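You operate a simulated robot arm through the tools that you are given. There is no shell and no other tool.

You are at the controls of a simulated robot arm. One attempt, no reset.

TASK
Test the earth-fault switch with the work lamp's breaker off, reset it and light the lamp again.
Fine: the lamp is on outlet 5; one press of the test button; set the meter dial to 5 too.

Only the result counts: the job must be done as asked and must still hold three seconds after the hand-in. Knocking over, shifting, dropping, spilling or breaking anything else fails it.

THE ROBOT
A 6-joint arm with a two-finger parallel gripper, fixed in place. Base frame: the origin is at the foot of the arm, x ahead of it, y to its left, z up; the work surface is at about z = 920. Units: mm, rad, N and s.
With the tool pointing down near the work surface it reaches from about 300 to 660 mm from the base axis. Its first joint turns from -2.007 to 2.007 rad. Payload 3.43 kg.
The tool frame sits at the grasp point between the pads (the TCP): z along the fingers, y along the line on which they close. The tips reach 34 mm beyond it. The gripper opens to 128 mm. The fingers are 24 mm wide and 12 mm thick; the gripper's body (48 by 130 mm) begins 96 mm behind the TCP.
Orientation is told as [roll, pitch, yaw] about the base's x, y, z axes, in that order, counted from this pose: with the fingers straight down and closing along the base's y, the tool's x points along the base's -x, its y along +y and its z along -z.

THE INTERFACE
- The arm moves only by the tool nudge_tool. Its argument "rows" is one flat list of numbers, 7 for each row, row after row: the shift along the base's x, y, z in mm, then the turn, a rotation vector about the base's x, y, z in rad, then the opening, from 0 (shut) to 1 (fully open). In form: [dx, dy, dz, wx, wy, wz, gripper, dx, dy, dz, wx, wy, wz, gripper, ...]. A call has 1 to 20 rows; each row shifts and turns the commanded pose from where the row before left it. A row lasts 0.2 s, in which the tool goes at most 50 mm and 0.15 rad; a call with a longer step from one row to the next is refused whole, and so is a gripper value outside its range. Where a pose cannot be reached the arm comes as near as it can. A force on the tool above 40 N (or 10 N above the force at the start of the call, whichever is more), or a blocked arm, ends the call early, and 0.2 s more pass. Each finger travels about 153 mm/s and halts on what it meets, pressing with about 40 N; the grip force reading is that of the motor and also rises with nothing between the fingers. The clock runs only during rows and for 0.2 s after the last one: add rows that do not move to give the fingers time. The reply holds the time, the measured pose of the TCP, the force on the tool along the base axes, the opening and the grip force, in the units named above and with some noise, with the torque about the TCP (base axes, N m) and any sound that the robot's microphone picked up.
- Cameras (640 x 400 px; columns grow to the right, rows downward): "scene" is fixed at [220.7, -503.1, 1769.3]; the picture's right is [0.67, -0.74, 0.00], its down [-0.60, -0.54, -0.59] and it looks along [0.44, 0.39, -0.81] (base axes); focal length 341 px, centre (320, 200). "wrist" rides on the gripper at [76, -11, -160] in the tool frame; the picture's right is [0.15, 0.99, 0.00], its down [-0.88, 0.13, -0.46] and it looks along [-0.45, 0.07, 0.89] (tool axes); focal length 234 px, centre (320, 200). There is no depth. A picture from a camera that has moved, and an enlarged one, comes with that camera's place and axes in the base frame and with its lens.
- capture(camera): a new picture of that camera. It takes no simulated time.
- slide_trunk(by): slides the trunk up (or, below 0, down) by that many mm; the arm rides with it, the base frame stays. It gives what a move gives, with no picture.
- inspect(camera, box): a new picture of the part [left, top, right, bottom] of that camera's present view, enlarged. It takes no simulated time.
- job_done(): hands the job in; it is judged then, once.

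Nothing tells you positions but the pictures and the camera data. Unless the task says otherwise, let go and move clear before handing in.

The tools are called after ">>>" as a command line: name --argument value ..., lists and objects as JSON in quotes. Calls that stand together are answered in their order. nudge_tool: Moves the arm, as the interface text tells. Its arguments: {"type":"object","properties":{"rows":{"type":"array","items":{"type":"number"}}},"required":["rows"]} The other tools are called the same way: slide_trunk (by) slides the trunk up or down; capture (camera) takes a picture; inspect (camera, box) takes an enlarged picture of a part of a camera's view; job_done () hands the job in.

At the start:

```text
time_s: 0.0
tcp_pos: [350.1, -131.1, 1463.5]
tcp_rot: [-0.003, -0.001, 0.003]
contact_force: [-0.4, -1.0, 0.1]
ft_torque: [-0.02, 0.01, 0.03]
opening: 128.0
grip_force: 0.0
trunk travel left (down, up): [-951.0, 39.0]
```

scene: 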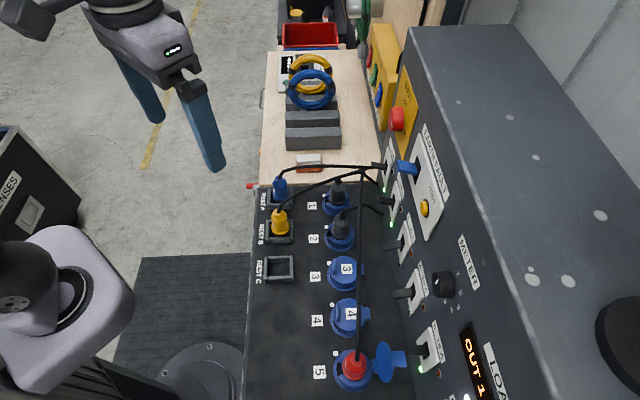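
wrist: 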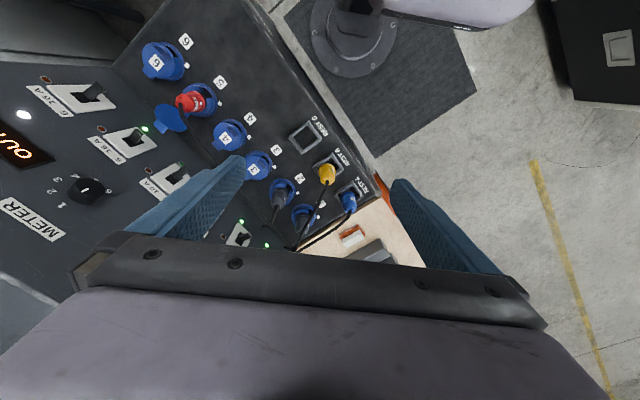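

I see a distribution panel with outlets 1–6, a breaker row, an earth-fault switch with a yellow test button, a meter dial and a display. I'll look closer before moving anything.

>>> inspect --camera "scene" --box '[360, 100, 520, 250]'

>>> inspect --camera "scene" --box '[360, 220, 560, 400]'

>>> inspect --camera "wrist" --box '[0, 20, 260, 240]'

>>> inspect --camera "scene" --box '[240, 130, 400, 270]'

```text
2.67 times, centred on (440, 175) of scene
camera zoom: at [220.7, -503.1, 1769.3], right [0.67, -0.74, 0.0], down [-0.6, -0.54, -0.59], along [0.44, 0.39, -0.81], focal length 910 px, centre (0, 267)
```

zoom: 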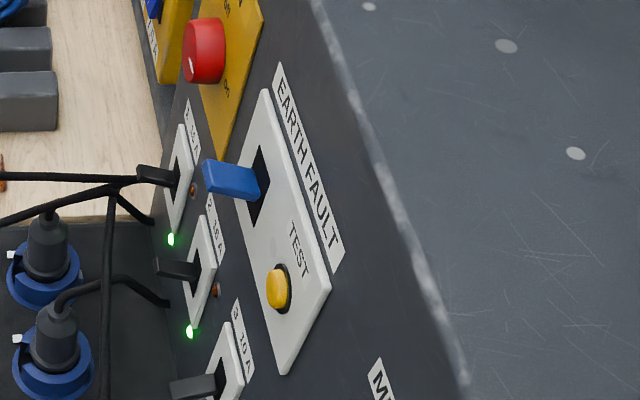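

```text
2.22 times, centred on (460, 310) of scene
camera zoom: at [220.7, -503.1, 1769.3], right [0.67, -0.74, 0.0], down [-0.6, -0.54, -0.59], along [0.44, 0.39, -0.81], focal length 759 px, centre (9, -44)
```

zoom: 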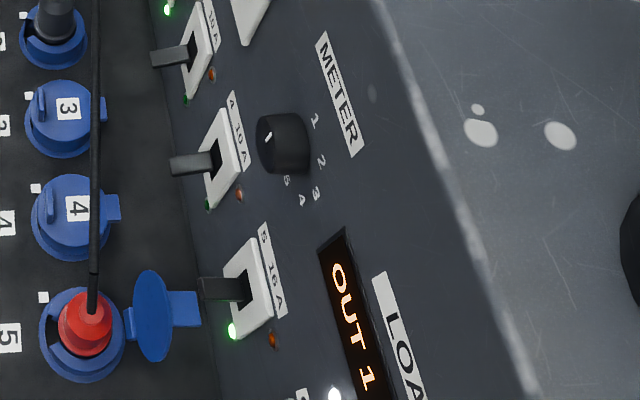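

```text
1.82 times, centred on (130, 130) of wrist
camera zoom: at [274.5, -143.4, 1623.6], right [-0.15, 0.99, 0.0], down [0.88, 0.13, 0.46], along [0.45, 0.07, -0.89], focal length 426 px, centre (666, 327)
```

zoom: 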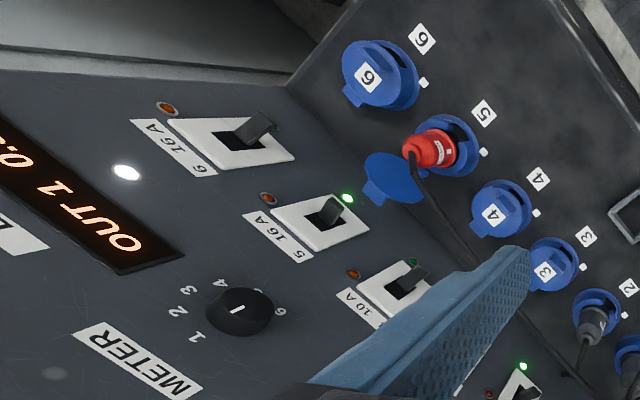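

```text
2.86 times, centred on (320, 200) of scene
camera zoom: at [220.7, -503.1, 1769.3], right [0.67, -0.74, 0.0], down [-0.6, -0.54, -0.59], along [0.44, 0.39, -0.81], focal length 976 px, centre (320, 200)
```

zoom: 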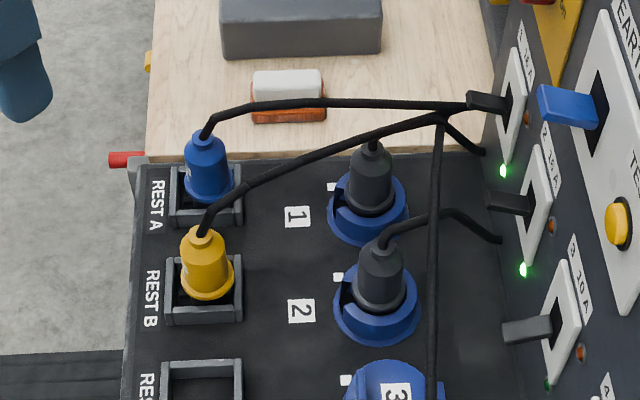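

The console's front panel is a vertical face about 45° to the right of the base x axis. It carries the breakers low down, with the meter dial, test button and blue earth-fault lever above them. I'll turn the tool towards that panel at a safe distance to get a straight-on wrist view.

>>> nudge_tool --rows '[3, -35, 0, 0, 0, -0.1309, 0.6, 3, -35, 0, 0, 0, -0.1309, 0.3, 3, -35, 0, 0, 0, -0.1309, 0, 3, -35, 0, 0, 0, -0.1309, 0, 3, -35, 0, 0, 0, -0.1309, 0, 3, -33, 0, 0, 0, -0.1309, 0]'

```text
time_s: 1.4
tcp_pos: [348.0, -326.9, 1423.4]
tcp_rot: [0.0, 0.0, -0.785]
contact_force: [0.2, -0.4, 0.6]
ft_torque: [0.05, -0.02, 0.01]
opening: 0.0
grip_force: 33.1
out of reach, approached as far as the arm can: row 3, 4, 5, 6
trunk travel left (down, up): [-951.0, 39.0]
```

The tool is now yawed square to the panel, and the arm hit its upper reach limit, so I'll come down while pitching the tool to horizontal, well away from the panel.

>>> nudge_tool --rows '[0, 0, -25, -0.101, -0.101, 0, 0, 0, 0, -25, -0.101, -0.101, 0, 0, 0, 0, -25, -0.101, -0.101, 0, 0, 0, 0, -25, -0.101, -0.101, 0, 0]'

```text
time_s: 2.4
tcp_pos: [351.3, -322.7, 1321.4]
tcp_rot: [-0.004, -0.575, -0.783]
contact_force: [-0.5, 0.5, 0.5]
ft_torque: [0.02, -0.01, 0.01]
opening: 0.2
grip_force: 33.1
trunk travel left (down, up): [-951.0, 39.0]
```

>>> nudge_tool --rows '[0, 0, -20, -0.101, -0.101, 0, 0, 0, 0, -20, -0.101, -0.101, 0, 0, 0, 0, -20, -0.101, -0.101, 0, 0, 0, 0, -20, -0.101, -0.101, 0, 0, 0, 0, -20, -0.101, -0.101, 0, 0, 0, 0, -20, -0.101, -0.101, 0, 0, 0, 0, -10, -0.0975, -0.0975, 0, 0]'

>>> capture --camera "wrist"

>>> capture --camera "scene"

```text
time_s: 4.0
tcp_pos: [372.8, -366.3, 1229.3]
tcp_rot: [-0.028, -1.321, -0.785]
contact_force: [0.5, -0.4, 0.0]
ft_torque: [0.02, -0.01, 0.01]
opening: 0.1
grip_force: 32.8
out of reach, approached as far as the arm can: row 3, 4, 5, 6, 7
trunk travel left (down, up): [-951.0, 39.0]
```

```text
taken
camera wrist: at [244.8, -248.1, 1195.1], right [0.69, 0.7, -0.15], down [-0.05, 0.26, 0.96], along [0.72, -0.66, 0.22], focal length 234 px, centre (320, 200)
```

wrist: 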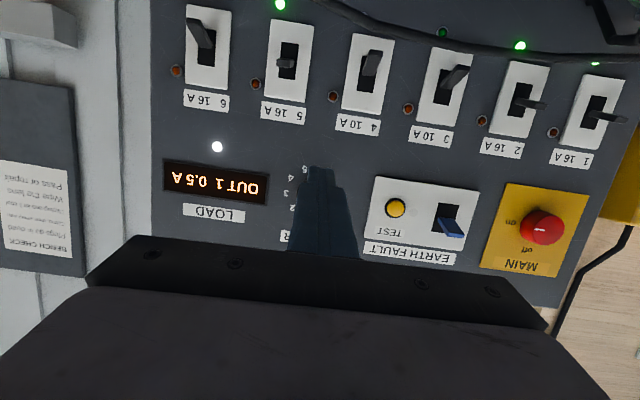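

```text
taken
```

scene: 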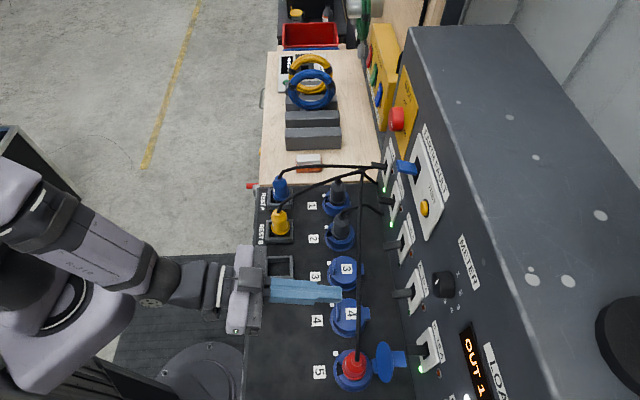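

The wrist view now shows the whole panel, upside down. I'll enlarge the notice, the breakers, the earth-fault unit and the dial area.

>>> inspect --camera "wrist" --box '[0, 140, 80, 290]'

>>> inspect --camera "wrist" --box '[160, 0, 400, 150]'

>>> inspect --camera "wrist" --box '[390, 0, 640, 150]'

>>> inspect --camera "wrist" --box '[340, 150, 600, 310]'

>>> inspect --camera "wrist" --box '[150, 120, 350, 260]'

```text
2.67 times, centred on (40, 215) of wrist
camera zoom: at [244.8, -248.1, 1195.1], right [0.69, 0.7, -0.15], down [-0.05, 0.26, 0.96], along [0.72, -0.66, 0.22], focal length 624 px, centre (1067, 160)
```

zoom: 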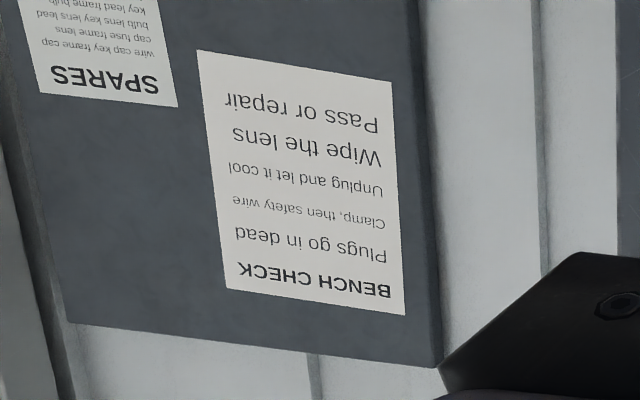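

```text
2.67 times, centred on (280, 75) of wrist
camera zoom: at [244.8, -248.1, 1195.1], right [0.69, 0.7, -0.15], down [-0.05, 0.26, 0.96], along [0.72, -0.66, 0.22], focal length 624 px, centre (427, 533)
```

zoom: 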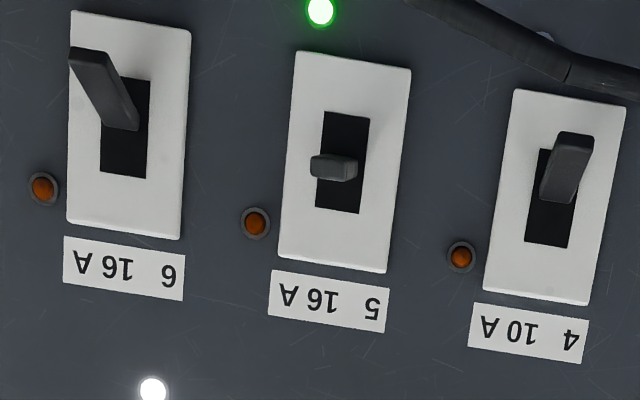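

```text
2.56 times, centred on (515, 75) of wrist
camera zoom: at [244.8, -248.1, 1195.1], right [0.69, 0.7, -0.15], down [-0.05, 0.26, 0.96], along [0.72, -0.66, 0.22], focal length 600 px, centre (-179, 520)
```

zoom: 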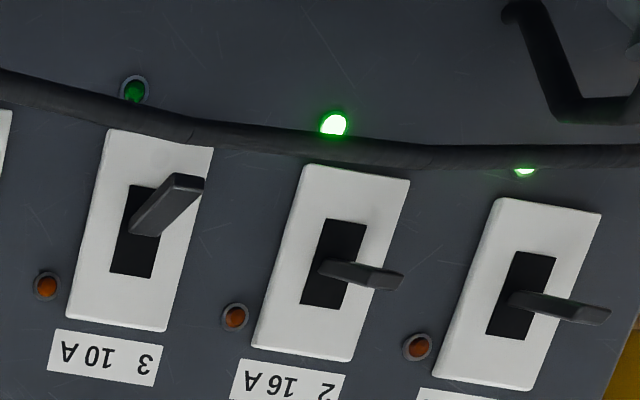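

```text
2.46 times, centred on (470, 230) of wrist
camera zoom: at [244.8, -248.1, 1195.1], right [0.69, 0.7, -0.15], down [-0.05, 0.26, 0.96], along [0.72, -0.66, 0.22], focal length 576 px, centre (-49, 126)
```

zoom: 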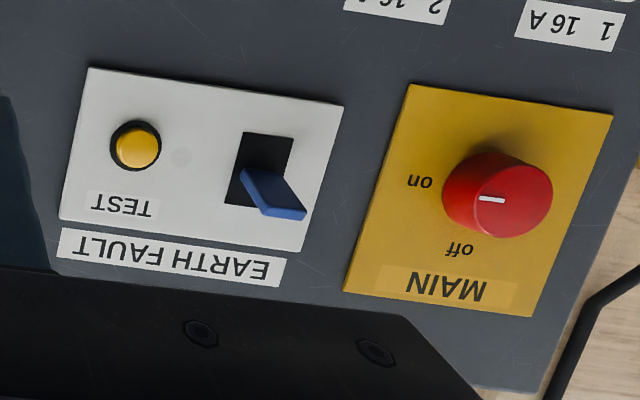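

```text
2.86 times, centred on (250, 190) of wrist
camera zoom: at [244.8, -248.1, 1195.1], right [0.69, 0.7, -0.15], down [-0.05, 0.26, 0.96], along [0.72, -0.66, 0.22], focal length 669 px, centre (520, 229)
```

zoom: 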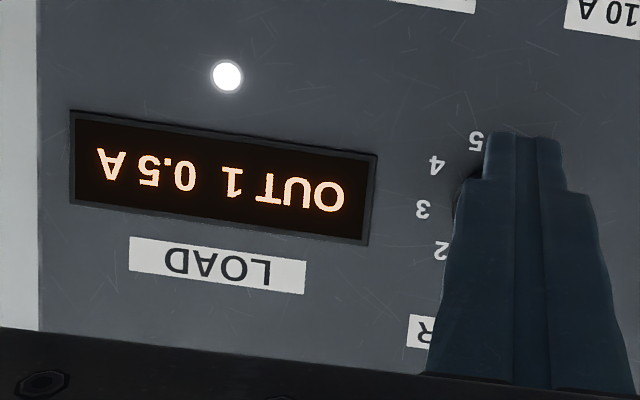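

Breakers 1, 2 and 5 are on (lever up, green lit) and breakers 3, 4 and 6 are off (lever down). The blue earth-fault lever is up, and the meter reads OUT 1. I put the panel face at about 725 mm from the base along the 45° direction. Next I'll go a bit closer and sideways so the fingers stop hiding the dial.

>>> nudge_tool --rows '[28, -28, 10, 0, 0, 0, 0, 28, -28, 10, 0, 0, 0, 0, 28, 28, 10, 0, 0, 0, 0, 28, 28, 10, 0, 0, 0, 0, 0, 0, 0, 0, 0, 0, 0]'

>>> capture --camera "wrist"

```text
time_s: 5.2
tcp_pos: [483.9, -364.0, 1268.0]
tcp_rot: [-0.037, -1.324, -0.781]
contact_force: [-0.1, 1.1, 0.1]
ft_torque: [0.0, 0.0, -0.04]
opening: 0.0
grip_force: 32.9
trunk travel left (down, up): [-951.0, 39.0]
```

```text
taken
camera wrist: at [356.2, -245.9, 1234.1], right [0.7, 0.7, -0.15], down [-0.05, 0.26, 0.96], along [0.72, -0.66, 0.22], focal length 234 px, centre (320, 200)
```

wrist: 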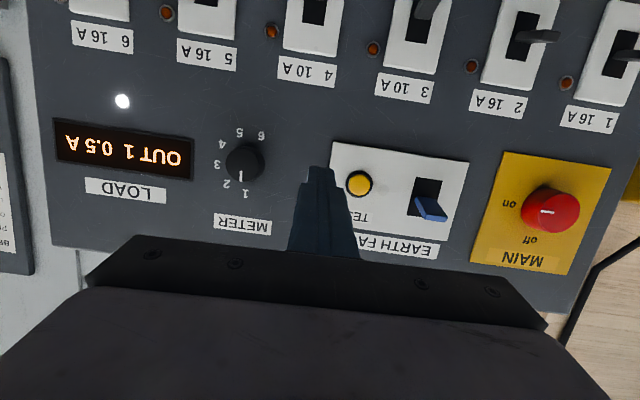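

>>> inspect --camera "wrist" --box '[195, 110, 295, 240]'

>>> inspect --camera "wrist" --box '[320, 120, 480, 270]'

```text
3.08 times, centred on (245, 175) of wrist
camera zoom: at [356.2, -245.9, 1234.1], right [0.7, 0.7, -0.15], down [-0.05, 0.26, 0.96], along [0.72, -0.66, 0.22], focal length 720 px, centre (551, 277)
```

zoom: 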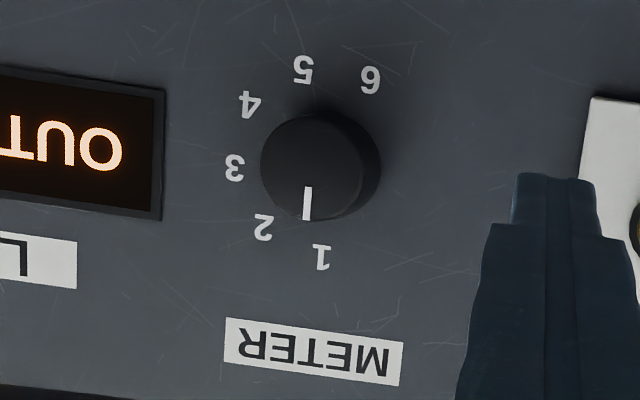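

```text
2.67 times, centred on (400, 195) of wrist
camera zoom: at [356.2, -245.9, 1234.1], right [0.7, 0.7, -0.15], down [-0.05, 0.26, 0.96], along [0.72, -0.66, 0.22], focal length 624 px, centre (107, 213)
```

zoom: 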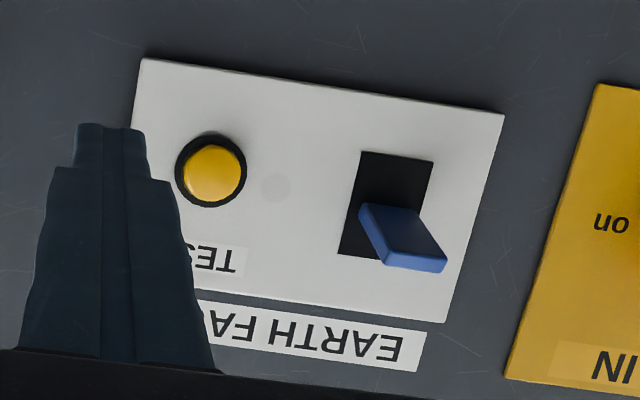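

The dial has six positions, clockwise from 1 at the top, about 40° apart, and it is on 1 now. Its centre is near (u=-8.5, z=1268) in panel coordinates. I'll square the tool to the panel, move in front of the dial, pre-roll by -40° and open the fingers.

>>> nudge_tool --rows '[0, 0, 0, -0.0872, -0.0872, 0.017, 0.3, 0, 0, 0, -0.0872, -0.0872, 0.017, 0.5, -16.5, -16.5, 0, 0, 0, 0, 0.5, -16.5, -16.5, 0, 0, 0, 0, 0.5, -16.5, -16.5, 0, 0, 0, 0, 0.5, -16.5, -16.5, 0, 0, 0, 0, 0.5, 0, 0, 0, 0, 0, 0, 0.5]'

>>> capture --camera "wrist"

```text
time_s: 6.8
tcp_pos: [420.9, -430.0, 1269.5]
tcp_rot: [-1.65, -1.566, 0.865]
contact_force: [0.6, 0.0, -0.5]
ft_torque: [-0.01, -0.01, -0.01]
opening: 63.8
grip_force: 0.1
trunk travel left (down, up): [-951.0, 39.0]
```

```text
taken
camera wrist: at [299.4, -325.9, 1193.6], right [0.7, 0.7, -0.15], down [-0.23, 0.42, 0.88], along [0.68, -0.58, 0.45], focal length 234 px, centre (320, 200)
```

wrist: 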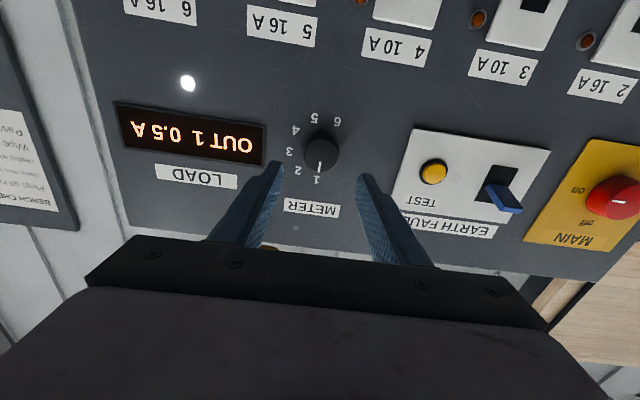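

>>> nudge_tool --rows '[0, 0, -0.5, -0.0987, 0.0987, 0, 0.5, -0.4, -0.4, -0.5, -0.0987, 0.0987, 0, 0.5, -0.4, -0.4, -0.5, -0.0987, 0.0987, 0, 0.5, 0, 0, -0.5, -0.0987, 0.0987, 0, 0.5, 0, 0, -0.5, -0.0987, 0.0987, 0, 0.5, 14, -14, 0, 0, 0, 0, 0.5, 14, -14, 0, 0, 0, 0, 0.5, 0, 0, 0, 0, 0, 0, 0.5]'

>>> capture --camera "wrist"

>>> inspect --camera "scene" --box '[300, 220, 500, 360]'

```text
time_s: 8.6
tcp_pos: [446.0, -459.6, 1266.5]
tcp_rot: [-1.569, -0.864, 0.784]
contact_force: [0.3, 0.2, 1.1]
ft_torque: [0.01, -0.01, -0.01]
opening: 63.9
grip_force: 0.0
trunk travel left (down, up): [-951.0, 39.0]
```

```text
taken
camera wrist: at [291.5, -388.0, 1216.3], right [0.46, 0.47, -0.75], down [0.15, 0.8, 0.59], along [0.87, -0.39, 0.3], focal length 234 px, centre (320, 200)
```

wrist: 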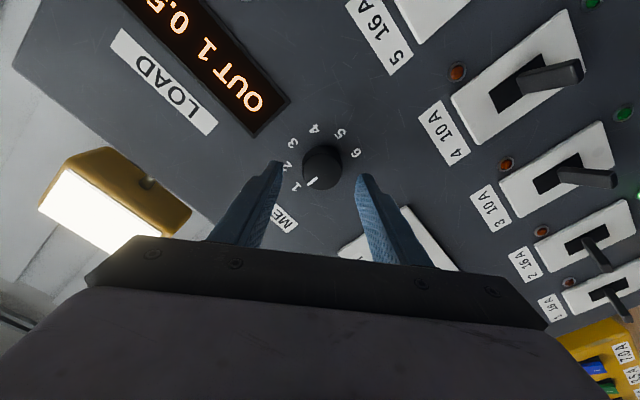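

```text
2.86 times, centred on (400, 290) of scene
camera zoom: at [220.7, -503.1, 1769.3], right [0.67, -0.74, 0.0], down [-0.6, -0.54, -0.59], along [0.44, 0.39, -0.81], focal length 976 px, centre (91, -57)
```

zoom: 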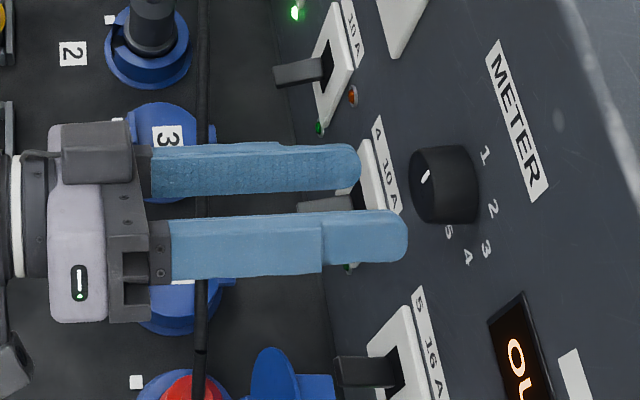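

The fingers straddle the dial axis, centred within about a millimetre. The lit work lamp can also be seen on the wall. I'll advance onto the dial.

>>> nudge_tool --rows '[7.5, -6.7, 0, 0, 0, 0, 0.5, 7.4, -6.8, 0, 0, 0, 0, 0.5, 7.1, -7.1, 0, 0, 0, 0, 0.5, 7.1, -7.1, 0, 0, 0, 0, 0.5, 0, 0, 0, 0, 0, 0, 0.5]'

>>> capture --camera "wrist"

>>> inspect --camera "scene" --box '[340, 220, 500, 340]'

```text
time_s: 9.8
tcp_pos: [475.1, -485.8, 1268.0]
tcp_rot: [-1.568, -0.865, 0.784]
contact_force: [0.9, -0.4, -0.3]
ft_torque: [0.0, -0.04, -0.01]
opening: 64.0
grip_force: 0.1
trunk travel left (down, up): [-951.0, 39.0]
```

```text
taken
camera wrist: at [321.1, -415.6, 1217.2], right [0.47, 0.47, -0.75], down [0.15, 0.8, 0.59], along [0.87, -0.39, 0.3], focal length 234 px, centre (320, 200)
```

wrist: 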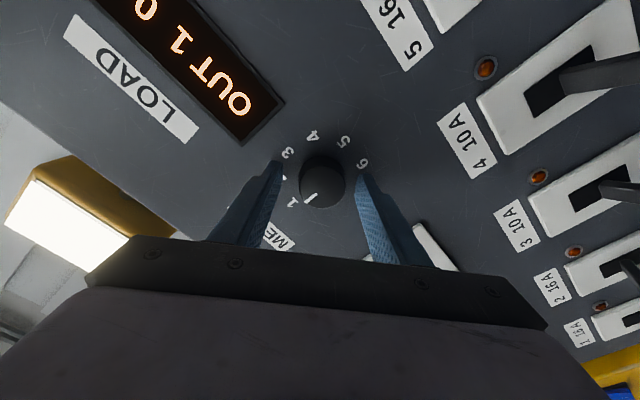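

```text
3.33 times, centred on (420, 280) of scene
camera zoom: at [220.7, -503.1, 1769.3], right [0.67, -0.74, 0.0], down [-0.6, -0.54, -0.59], along [0.44, 0.39, -0.81], focal length 1138 px, centre (-13, -67)
```

zoom: 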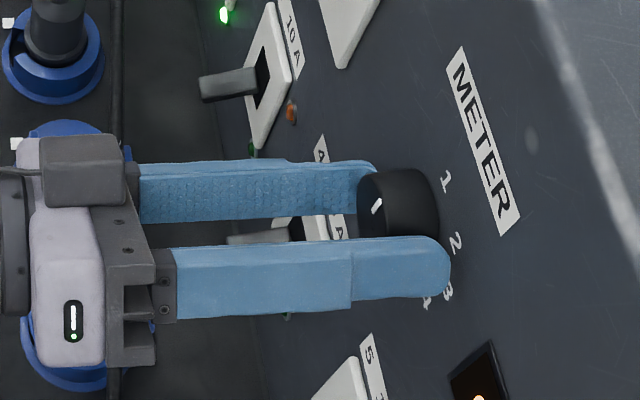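

>>> nudge_tool --rows '[0, 0, 0, 0, 0, 0, 0.35, 0, 0, 0, 0, 0, 0, 0.2, 0, 0, 0, 0, 0, 0, 0.2, 0, 0, 0, 0, 0, 0, 0.2]'

>>> capture --camera "wrist"

```text
time_s: 10.8
tcp_pos: [476.6, -487.5, 1266.1]
tcp_rot: [-1.566, -0.866, 0.784]
contact_force: [3.1, 4.0, -5.3]
ft_torque: [-0.07, -0.1, 0.63]
opening: 40.6
grip_force: 45.5
trunk travel left (down, up): [-951.0, 39.0]
```

```text
taken
camera wrist: at [322.1, -414.8, 1216.3], right [0.46, 0.47, -0.75], down [0.15, 0.8, 0.59], along [0.87, -0.39, 0.3], focal length 234 px, centre (320, 200)
```

wrist: 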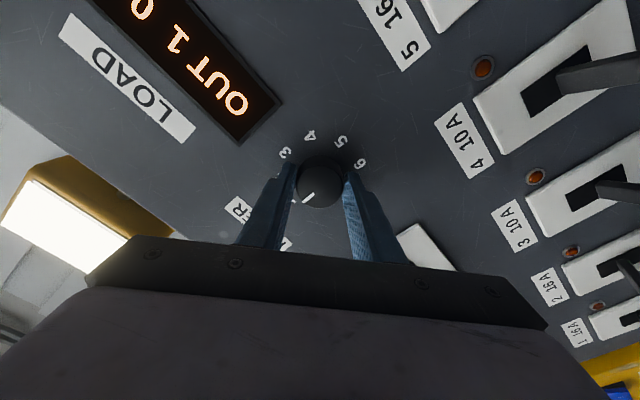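

The dial is gripped at 40.6 mm with little side force. I'll turn it clockwise by about 80°.

>>> nudge_tool --rows '[0, 0, 0, 0.0987, -0.0987, 0, 0.2, 0, 0, 0, 0.0987, -0.0987, 0, 0.2, 0, 0, 0, 0.0987, -0.0987, 0, 0.2, 0, 0, 0, 0.0987, -0.0987, 0, 0.2, 0, 0, 0, 0.0987, -0.0987, 0, 0.2, 0, 0, 0, 0.0987, -0.0987, 0, 0.2, 0, 0, 0, 0.0987, -0.0987, 0, 0.2, 0, 0, 0, 0.0987, -0.0987, 0, 0.2, 0, 0, 0, 0.0987, -0.0987, 0, 0.2, 0, 0, 0, 0.0987, -0.0987, 0, 0.2]'

>>> capture --camera "wrist"

```text
time_s: 13.0
tcp_pos: [478.2, -484.2, 1265.9]
tcp_rot: [1.57, -0.878, -2.351]
contact_force: [5.0, 16.2, -12.0]
ft_torque: [-0.21, -0.17, 0.19]
opening: 40.6
grip_force: 45.1
trunk travel left (down, up): [-951.0, 39.0]
```

```text
taken
camera wrist: at [393.0, -343.7, 1200.6], right [0.6, 0.61, 0.52], down [-0.65, -0.01, 0.76], along [0.47, -0.79, 0.39], focal length 234 px, centre (320, 200)
```

wrist: 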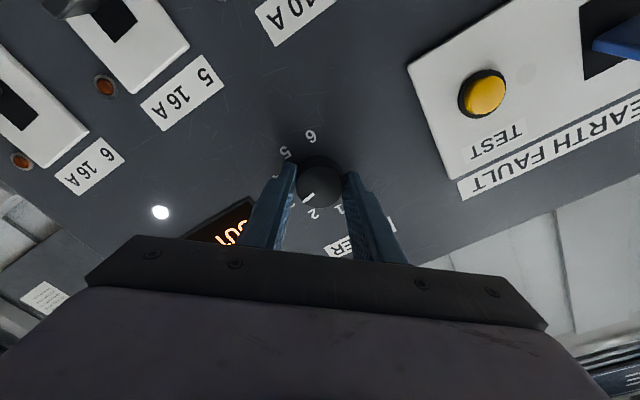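

>>> nudge_tool --rows '[0, 0, 0, 0, 0, 0, 0.5, 0, 0, 0, 0, 0, 0, 0.5]'

>>> capture --camera "wrist"

```text
time_s: 13.6
tcp_pos: [475.5, -488.2, 1268.2]
tcp_rot: [1.576, -0.879, -2.36]
contact_force: [-0.2, -0.8, -0.2]
ft_torque: [0.02, 0.0, 0.02]
opening: 64.2
grip_force: 0.0
trunk travel left (down, up): [-951.0, 39.0]
```

```text
taken
camera wrist: at [390.5, -348.0, 1202.0], right [0.6, 0.6, 0.52], down [-0.65, 0.0, 0.76], along [0.46, -0.8, 0.39], focal length 234 px, centre (320, 200)
```

wrist: 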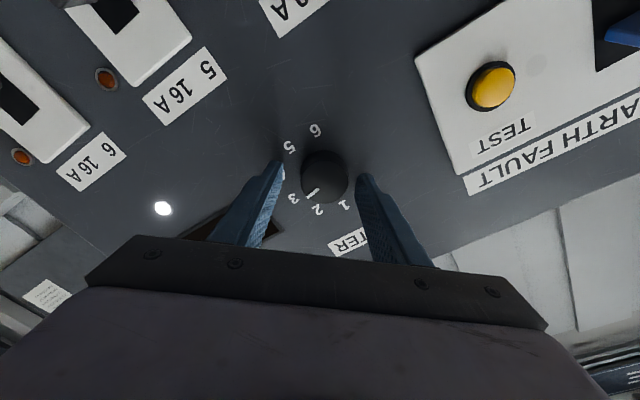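

>>> inspect --camera "wrist" --box '[270, 110, 370, 230]'

>>> inspect --camera "scene" --box '[400, 230, 520, 400]'

```text
3.33 times, centred on (320, 170) of wrist
camera zoom: at [390.5, -348.0, 1202.0], right [0.6, 0.6, 0.52], down [-0.65, 0.0, 0.76], along [0.46, -0.8, 0.39], focal length 781 px, centre (320, 300)
```

zoom: 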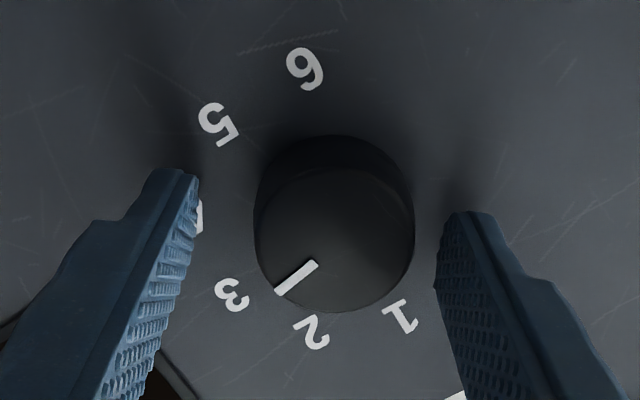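

```text
2.35 times, centred on (460, 315) of scene
camera zoom: at [220.7, -503.1, 1769.3], right [0.67, -0.74, 0.0], down [-0.6, -0.54, -0.59], along [0.44, 0.39, -0.81], focal length 803 px, centre (-9, -71)
```

zoom: 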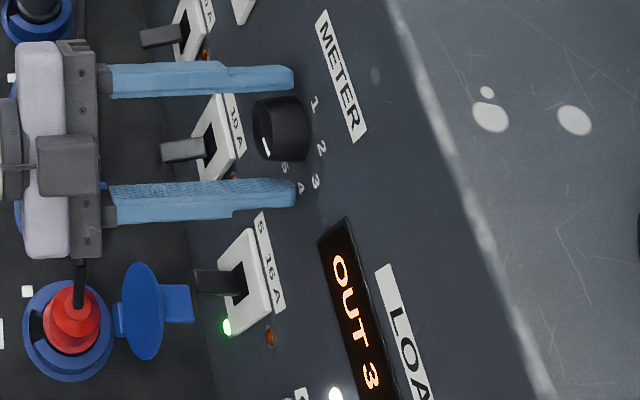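

The display now reads OUT 3, so 80° is two steps. I'll roll the open fingers back, recentre slightly, regrip and turn another 80°.

>>> nudge_tool --rows '[0, 0, 0, -0.0987, 0.0987, 0, 0.5, 0, 0, 0, -0.0987, 0.0987, 0, 0.5, 0, 0, 0, -0.0987, 0.0987, 0, 0.5, 0, 0, 0, -0.0987, 0.0987, 0, 0.5, 0, 0, 0, -0.0987, 0.0987, 0, 0.5, 1, 1, -1, -0.0987, 0.0987, 0, 0.5, 1, 1, -1, -0.0987, 0.0987, 0, 0.5, 0, 0, 0, -0.0987, 0.0987, 0, 0.5, 0, 0, 0, -0.0987, 0.0987, 0, 0.5, 0, 0, 0, -0.0987, 0.0987, 0, 0.5, 0, 0, 0, 0, 0, 0, 0.5, 0, 0, 0, 0, 0, 0, 0.35, 0, 0, 0, 0, 0, 0, 0.2, 0, 0, 0, 0, 0, 0, 0.2]'

>>> capture --camera "wrist"

```text
time_s: 16.6
tcp_pos: [477.1, -486.6, 1267.1]
tcp_rot: [-1.575, -0.868, 0.787]
contact_force: [-3.1, -5.6, 4.8]
ft_torque: [0.05, 0.1, -0.7]
opening: 40.6
grip_force: 45.4
trunk travel left (down, up): [-951.0, 39.0]
```

```text
taken
camera wrist: at [324.0, -414.4, 1216.0], right [0.47, 0.47, -0.75], down [0.15, 0.8, 0.59], along [0.87, -0.39, 0.3], focal length 234 px, centre (320, 200)
```

wrist: 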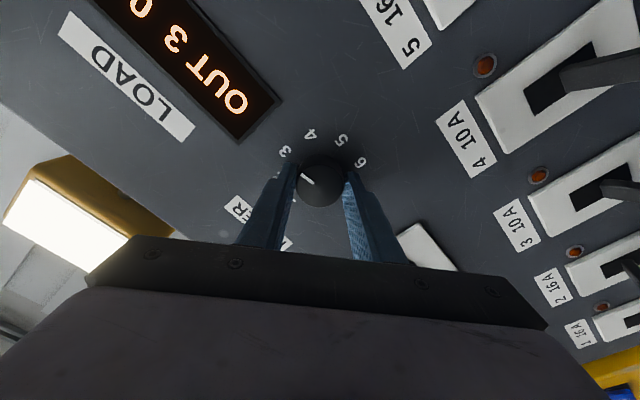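

>>> nudge_tool --rows '[0, 0, 0, 0.0987, -0.0987, 0, 0.2, 0, 0, 0, 0.0987, -0.0987, 0, 0.2, 0, 0, 0, 0.0987, -0.0987, 0, 0.2, 0, 0, 0, 0.0987, -0.0987, 0, 0.2, 0, 0, 0, 0.0987, -0.0987, 0, 0.2, 0, 0, 0, 0.0987, -0.0987, 0, 0.2, 0, 0, 0, 0.0987, -0.0987, 0, 0.2, 0, 0, 0, 0.0987, -0.0987, 0, 0.2, 0, 0, 0, 0.0987, -0.0987, 0, 0.2, 0, 0, 0, 0.0987, -0.0987, 0, 0.2]'

>>> inspect --camera "scene" --box '[400, 230, 520, 400]'

>>> capture --camera "wrist"

```text
time_s: 18.8
tcp_pos: [478.0, -485.7, 1265.8]
tcp_rot: [1.581, -0.876, -2.359]
contact_force: [4.7, -3.3, 13.7]
ft_torque: [-0.15, -0.12, -0.11]
opening: 40.6
grip_force: 44.9
trunk travel left (down, up): [-951.0, 39.0]
```

```text
2.35 times, centred on (460, 315) of scene
camera zoom: at [220.7, -503.1, 1769.3], right [0.67, -0.74, 0.0], down [-0.6, -0.54, -0.59], along [0.44, 0.39, -0.81], focal length 803 px, centre (-9, -71)
```

zoom: 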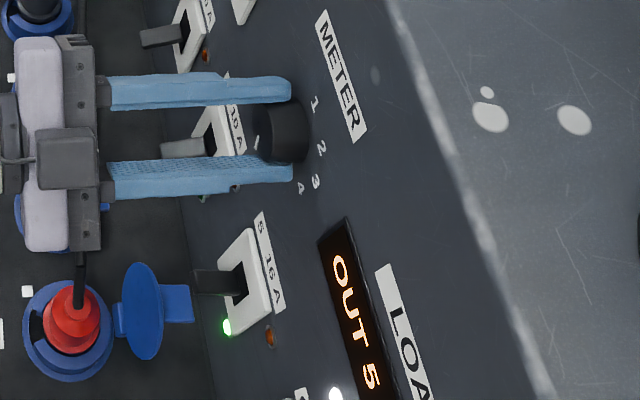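

```text
taken
camera wrist: at [393.7, -344.8, 1200.3], right [0.6, 0.61, 0.52], down [-0.65, 0.0, 0.76], along [0.46, -0.79, 0.39], focal length 234 px, centre (320, 200)
```

wrist: 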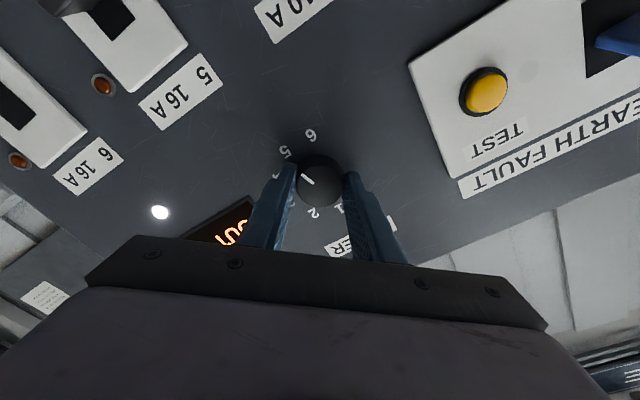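

The display now reads OUT 5. I'll release, back straight off and level the roll.

>>> nudge_tool --rows '[0, 0, 0, 0, 0, 0, 0.5, 0, 0, 0, 0, 0, 0, 0.5, -14, 14, 0, 0, 0, 0, 0.5, -14, 14, 0, 0, 0, 0, 0.5, -14, 14, 0, 0, 0, 0, 0.5, -14, 14, 0, 0, 0, 0, 0.5, 0, 0, 0, -0.0987, 0.0987, 0, 0.5, 0, 0, 0, -0.0987, 0.0987, 0, 0.5, 0, 0, 0, -0.0987, 0.0987, 0, 0.5, 0, 0, 0, -0.0987, 0.0987, 0, 0.5, 0, 0, 0, -0.0987, 0.0987, 0, 0.5, 0, 0, 0, 0, 0, 0, 0.5]'

>>> capture --camera "wrist"

>>> inspect --camera "wrist" --box '[270, 90, 370, 230]'

>>> inspect --camera "wrist" --box '[90, 60, 280, 200]'

```text
time_s: 21.4
tcp_pos: [421.9, -429.3, 1265.4]
tcp_rot: [-1.609, -1.564, 0.826]
contact_force: [0.2, 0.4, -1.2]
ft_torque: [0.02, 0.0, 0.0]
opening: 64.2
grip_force: 0.1
trunk travel left (down, up): [-951.0, 39.0]
```

```text
taken
camera wrist: at [300.4, -324.9, 1189.6], right [0.7, 0.7, -0.15], down [-0.23, 0.42, 0.88], along [0.68, -0.58, 0.45], focal length 234 px, centre (320, 200)
```

wrist: 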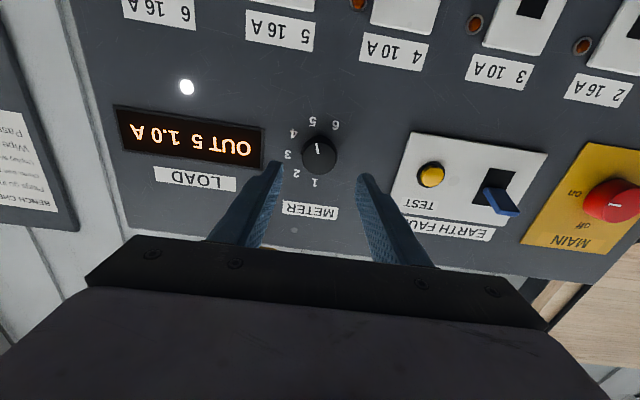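

```text
2.86 times, centred on (320, 160) of wrist
camera zoom: at [300.4, -324.9, 1189.6], right [0.7, 0.7, -0.15], down [-0.23, 0.42, 0.88], along [0.68, -0.58, 0.45], focal length 669 px, centre (320, 314)
```

zoom: 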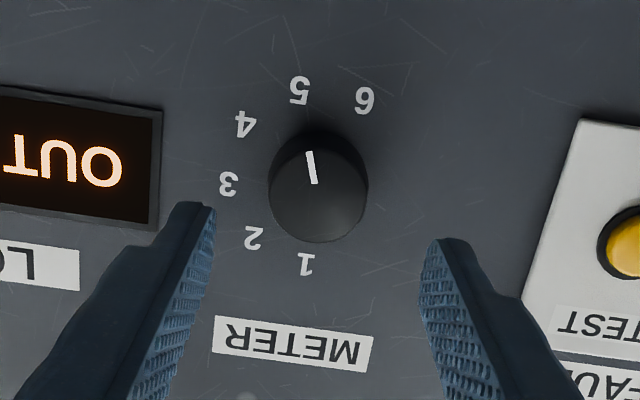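

```text
2.86 times, centred on (185, 130) of wrist
camera zoom: at [300.4, -324.9, 1189.6], right [0.7, 0.7, -0.15], down [-0.23, 0.42, 0.88], along [0.68, -0.58, 0.45], focal length 669 px, centre (706, 400)
```

zoom: 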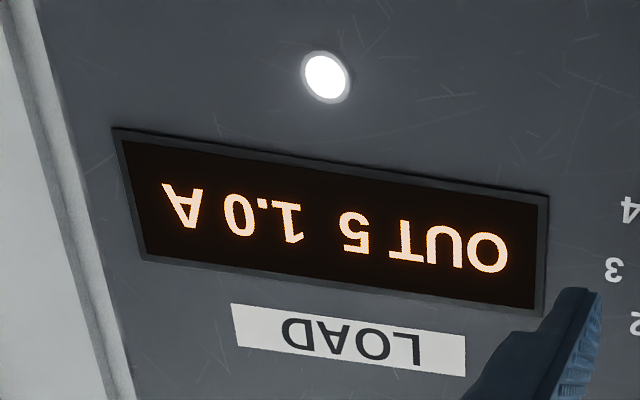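

The meter shows OUT 5, 1.0 A, and the pointer is on 5, so the dial is done and outlet 5 is live. Next is breaker 5. I'll tilt the tool 45° down, which keeps the body clear of the plug's cable, and line it up above and in front of the lever.

>>> nudge_tool --rows '[-6.7, -6.7, -14, 0.0926, 0.0926, 0, 0.4, -6.7, -6.7, -14, 0.0926, 0.0926, 0, 0.4, -6.7, -6.7, -14, 0.0926, 0.0926, 0, 0.4, -6.7, -6.7, -14, 0.0926, 0.0926, 0, 0.4, -6.7, -6.7, -14, 0.0926, 0.0926, 0, 0.4, -6.7, -6.7, -14, 0.0926, 0.0926, 0, 0.4, 0, 0, 0, 0, 0, 0, 0.4]'

>>> capture --camera "wrist"

>>> capture --camera "scene"

```text
time_s: 23.0
tcp_pos: [388.5, -465.3, 1186.9]
tcp_rot: [0.009, -0.843, -0.777]
contact_force: [-0.8, -0.2, 0.2]
ft_torque: [-0.01, -0.02, -0.02]
opening: 51.5
grip_force: 0.0
out of reach, approached as far as the arm can: row 6
trunk travel left (down, up): [-951.0, 39.0]
```

```text
taken
camera wrist: at [258.3, -355.5, 1236.5], right [0.62, 0.78, -0.1], down [0.26, -0.08, 0.96], along [0.74, -0.62, -0.26], focal length 234 px, centre (320, 200)
```

wrist: 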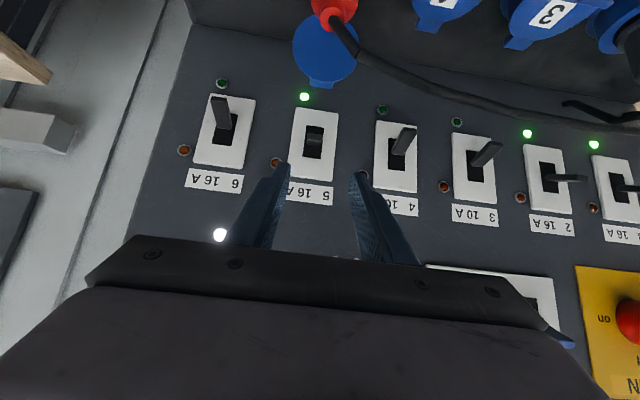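

```text
taken
```

scene: 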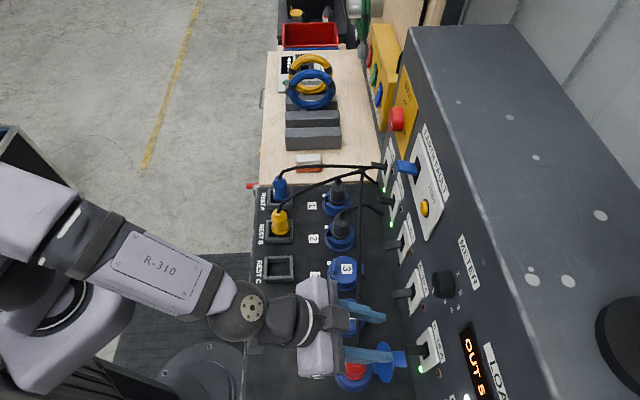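

>>> inspect --camera "wrist" --box '[260, 80, 370, 220]'

>>> inspect --camera "scene" --box '[310, 280, 460, 400]'

```text
2.86 times, centred on (315, 150) of wrist
camera zoom: at [258.3, -355.5, 1236.5], right [0.62, 0.78, -0.1], down [0.26, -0.08, 0.96], along [0.74, -0.62, -0.26], focal length 669 px, centre (334, 343)
```

zoom: 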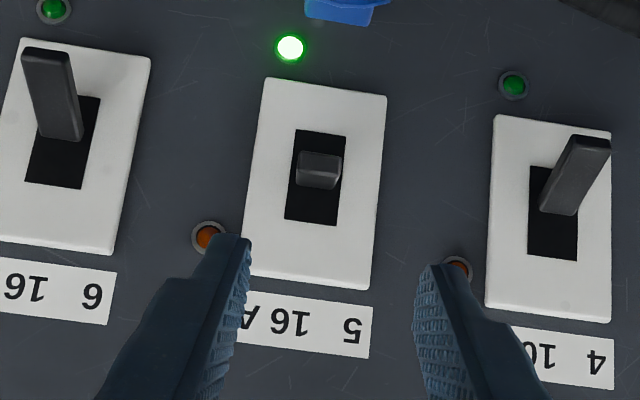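

```text
3.33 times, centred on (385, 340) of scene
camera zoom: at [220.7, -503.1, 1769.3], right [0.67, -0.74, 0.0], down [-0.6, -0.54, -0.59], along [0.44, 0.39, -0.81], focal length 1138 px, centre (103, -267)
```

zoom: 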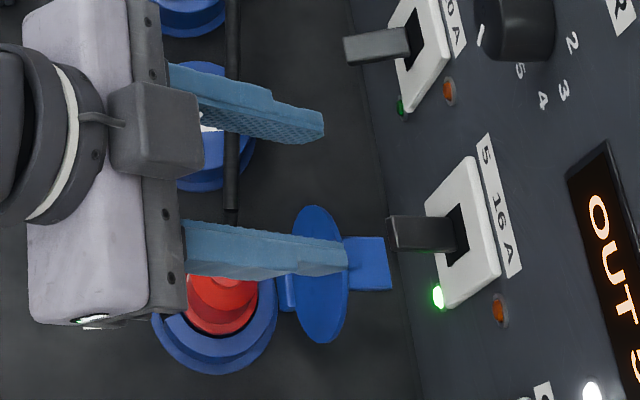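

The lever is lined up within about 7 mm sideways. I'll step forward a little along the tool axis with that correction, checking that the reach limit eases.

>>> nudge_tool --rows '[2.5, -12.5, -14, 0, 0, 0, 0.4, 7.5, -12.5, -14, 0, 0, 0, 0.4, 0, 0, 0, 0, 0, 0, 0.4]'

>>> capture --camera "wrist"

```text
time_s: 23.8
tcp_pos: [398.3, -489.5, 1159.6]
tcp_rot: [0.012, -0.842, -0.777]
contact_force: [0.2, 0.6, 0.2]
ft_torque: [-0.02, 0.01, -0.02]
opening: 51.2
grip_force: 0.1
trunk travel left (down, up): [-951.0, 39.0]
```

```text
taken
camera wrist: at [267.5, -379.3, 1209.4], right [0.62, 0.78, -0.1], down [0.26, -0.08, 0.96], along [0.74, -0.62, -0.25], focal length 234 px, centre (320, 200)
```

wrist: 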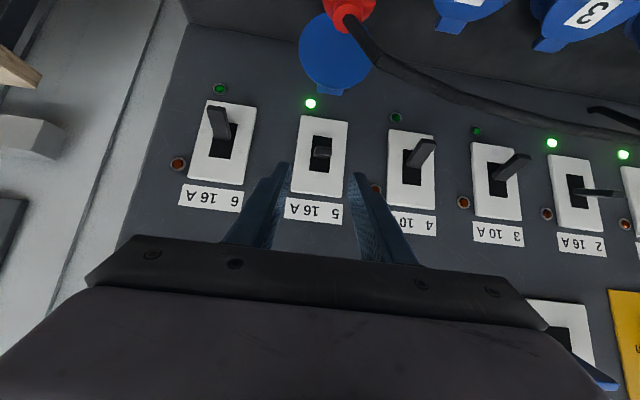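

>>> nudge_tool --rows '[9.1, -8.3, -13.4, 0, 0, 0, 0.4, 9.1, -8.3, -13.4, 0, 0, 0, 0.4, 9.1, -8.3, -13.4, 0, 0, 0, 0.4, 8.7, -8.7, -13.4, 0, 0, 0, 0.4, 0, 0, 0, 0, 0, 0, 0.4]'

>>> capture --camera "wrist"

>>> inspect --camera "scene" --box '[310, 280, 460, 400]'

```text
time_s: 25.0
tcp_pos: [434.5, -521.2, 1106.4]
tcp_rot: [0.01, -0.843, -0.776]
contact_force: [-0.7, -0.4, -0.1]
ft_torque: [-0.01, 0.01, -0.03]
opening: 51.4
grip_force: 0.1
trunk travel left (down, up): [-951.0, 39.0]
```

```text
taken
camera wrist: at [304.2, -412.7, 1155.1], right [0.62, 0.78, -0.1], down [0.26, -0.08, 0.96], along [0.74, -0.62, -0.25], focal length 234 px, centre (320, 200)
```

wrist: 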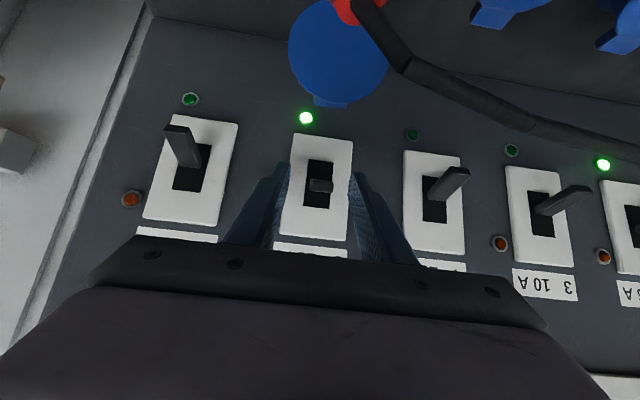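

```text
3.33 times, centred on (385, 340) of scene
camera zoom: at [220.7, -503.1, 1769.3], right [0.67, -0.74, 0.0], down [-0.6, -0.54, -0.59], along [0.44, 0.39, -0.81], focal length 1138 px, centre (103, -267)
```

zoom: 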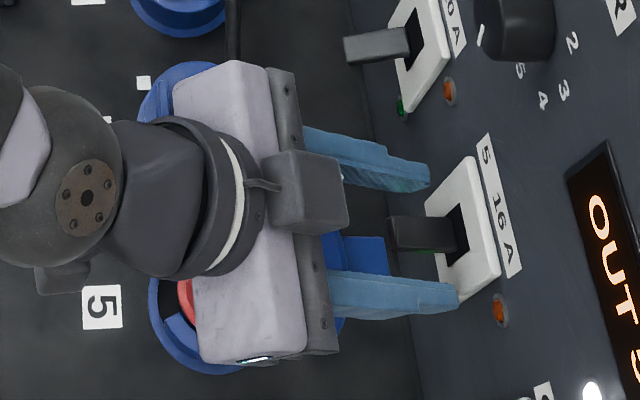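

The fingers straddle the breaker 5 lever cleanly. I'll close on it.

>>> nudge_tool --rows '[0, 0, 0, 0, 0, 0, 0.25, 0, 0, 0, 0, 0, 0, 0.1, 0, 0, 0, 0, 0, 0, 0.05, 0, 0, 0, 0, 0, 0, 0.05]'

>>> capture --camera "wrist"

>>> inspect --camera "scene" --box '[310, 280, 460, 400]'

```text
time_s: 26.0
tcp_pos: [435.7, -521.2, 1105.1]
tcp_rot: [0.011, -0.843, -0.777]
contact_force: [3.6, 1.6, -0.5]
ft_torque: [-0.27, 0.24, -1.53]
opening: 18.3
grip_force: 44.7
trunk travel left (down, up): [-951.0, 39.0]
```

```text
taken
camera wrist: at [305.0, -412.5, 1154.8], right [0.62, 0.78, -0.1], down [0.26, -0.08, 0.96], along [0.74, -0.62, -0.26], focal length 234 px, centre (320, 200)
```

wrist: 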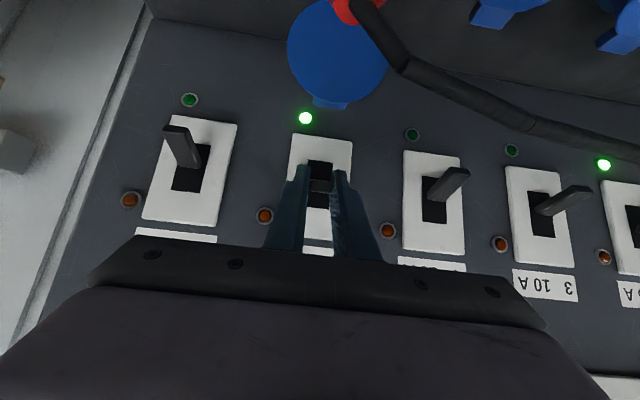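

```text
3.33 times, centred on (385, 340) of scene
camera zoom: at [220.7, -503.1, 1769.3], right [0.67, -0.74, 0.0], down [-0.6, -0.54, -0.59], along [0.44, 0.39, -0.81], focal length 1138 px, centre (103, -267)
```

zoom: 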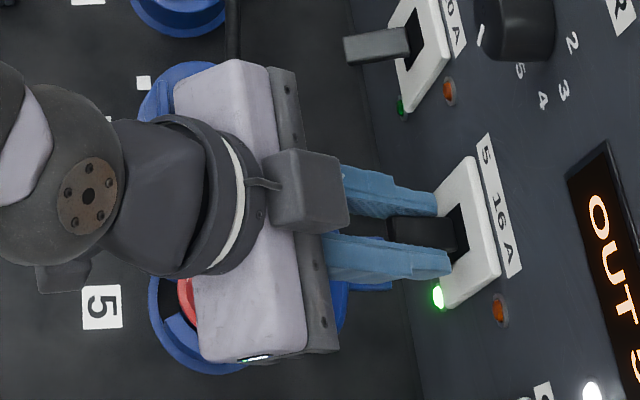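

The lever is held (18.3 mm wide). I'll swing it down along its arc to the off position.

>>> nudge_tool --rows '[-1.1, 1.1, -4.1, 0, 0, 0, 0.05, -1.1, 1.1, -4.1, 0, 0, 0, 0.05, -0.4, 0.4, -4.4, 0, 0, 0, 0.05, -0.4, 0.4, -4.4, 0, 0, 0, 0.05, 0.4, -0.4, -4.4, 0, 0, 0, 0.05, 0.4, -0.4, -4.4, 0, 0, 0, 0.05, 1.1, -1.1, -4.1, 0, 0, 0, 0.05, 1.1, -1.1, -4.1, 0, 0, 0, 0.05, 0, 0, -3, 0, 0, 0, 0.05]'

>>> capture --camera "wrist"

>>> inspect --camera "scene" --box '[310, 280, 460, 400]'

```text
time_s: 28.0
tcp_pos: [431.1, -517.6, 1072.6]
tcp_rot: [0.005, -0.853, -0.775]
contact_force: [-8.3, 24.4, 20.5]
ft_torque: [-0.99, -0.66, -0.37]
opening: 17.6
grip_force: 45.8
trunk travel left (down, up): [-951.0, 39.0]
```

```text
taken
camera wrist: at [300.6, -408.2, 1121.5], right [0.62, 0.78, -0.11], down [0.26, -0.07, 0.96], along [0.74, -0.62, -0.25], focal length 234 px, centre (320, 200)
```

wrist: 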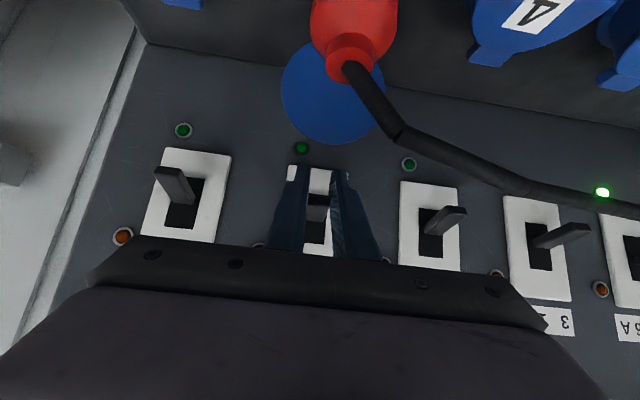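

```text
3.33 times, centred on (385, 340) of scene
camera zoom: at [220.7, -503.1, 1769.3], right [0.67, -0.74, 0.0], down [-0.6, -0.54, -0.59], along [0.44, 0.39, -0.81], focal length 1138 px, centre (103, -267)
```

zoom: 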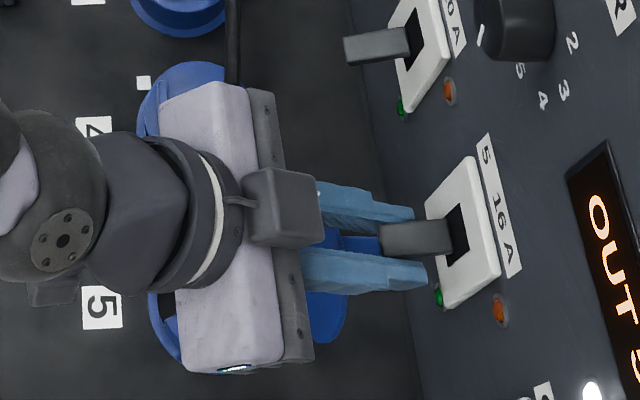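

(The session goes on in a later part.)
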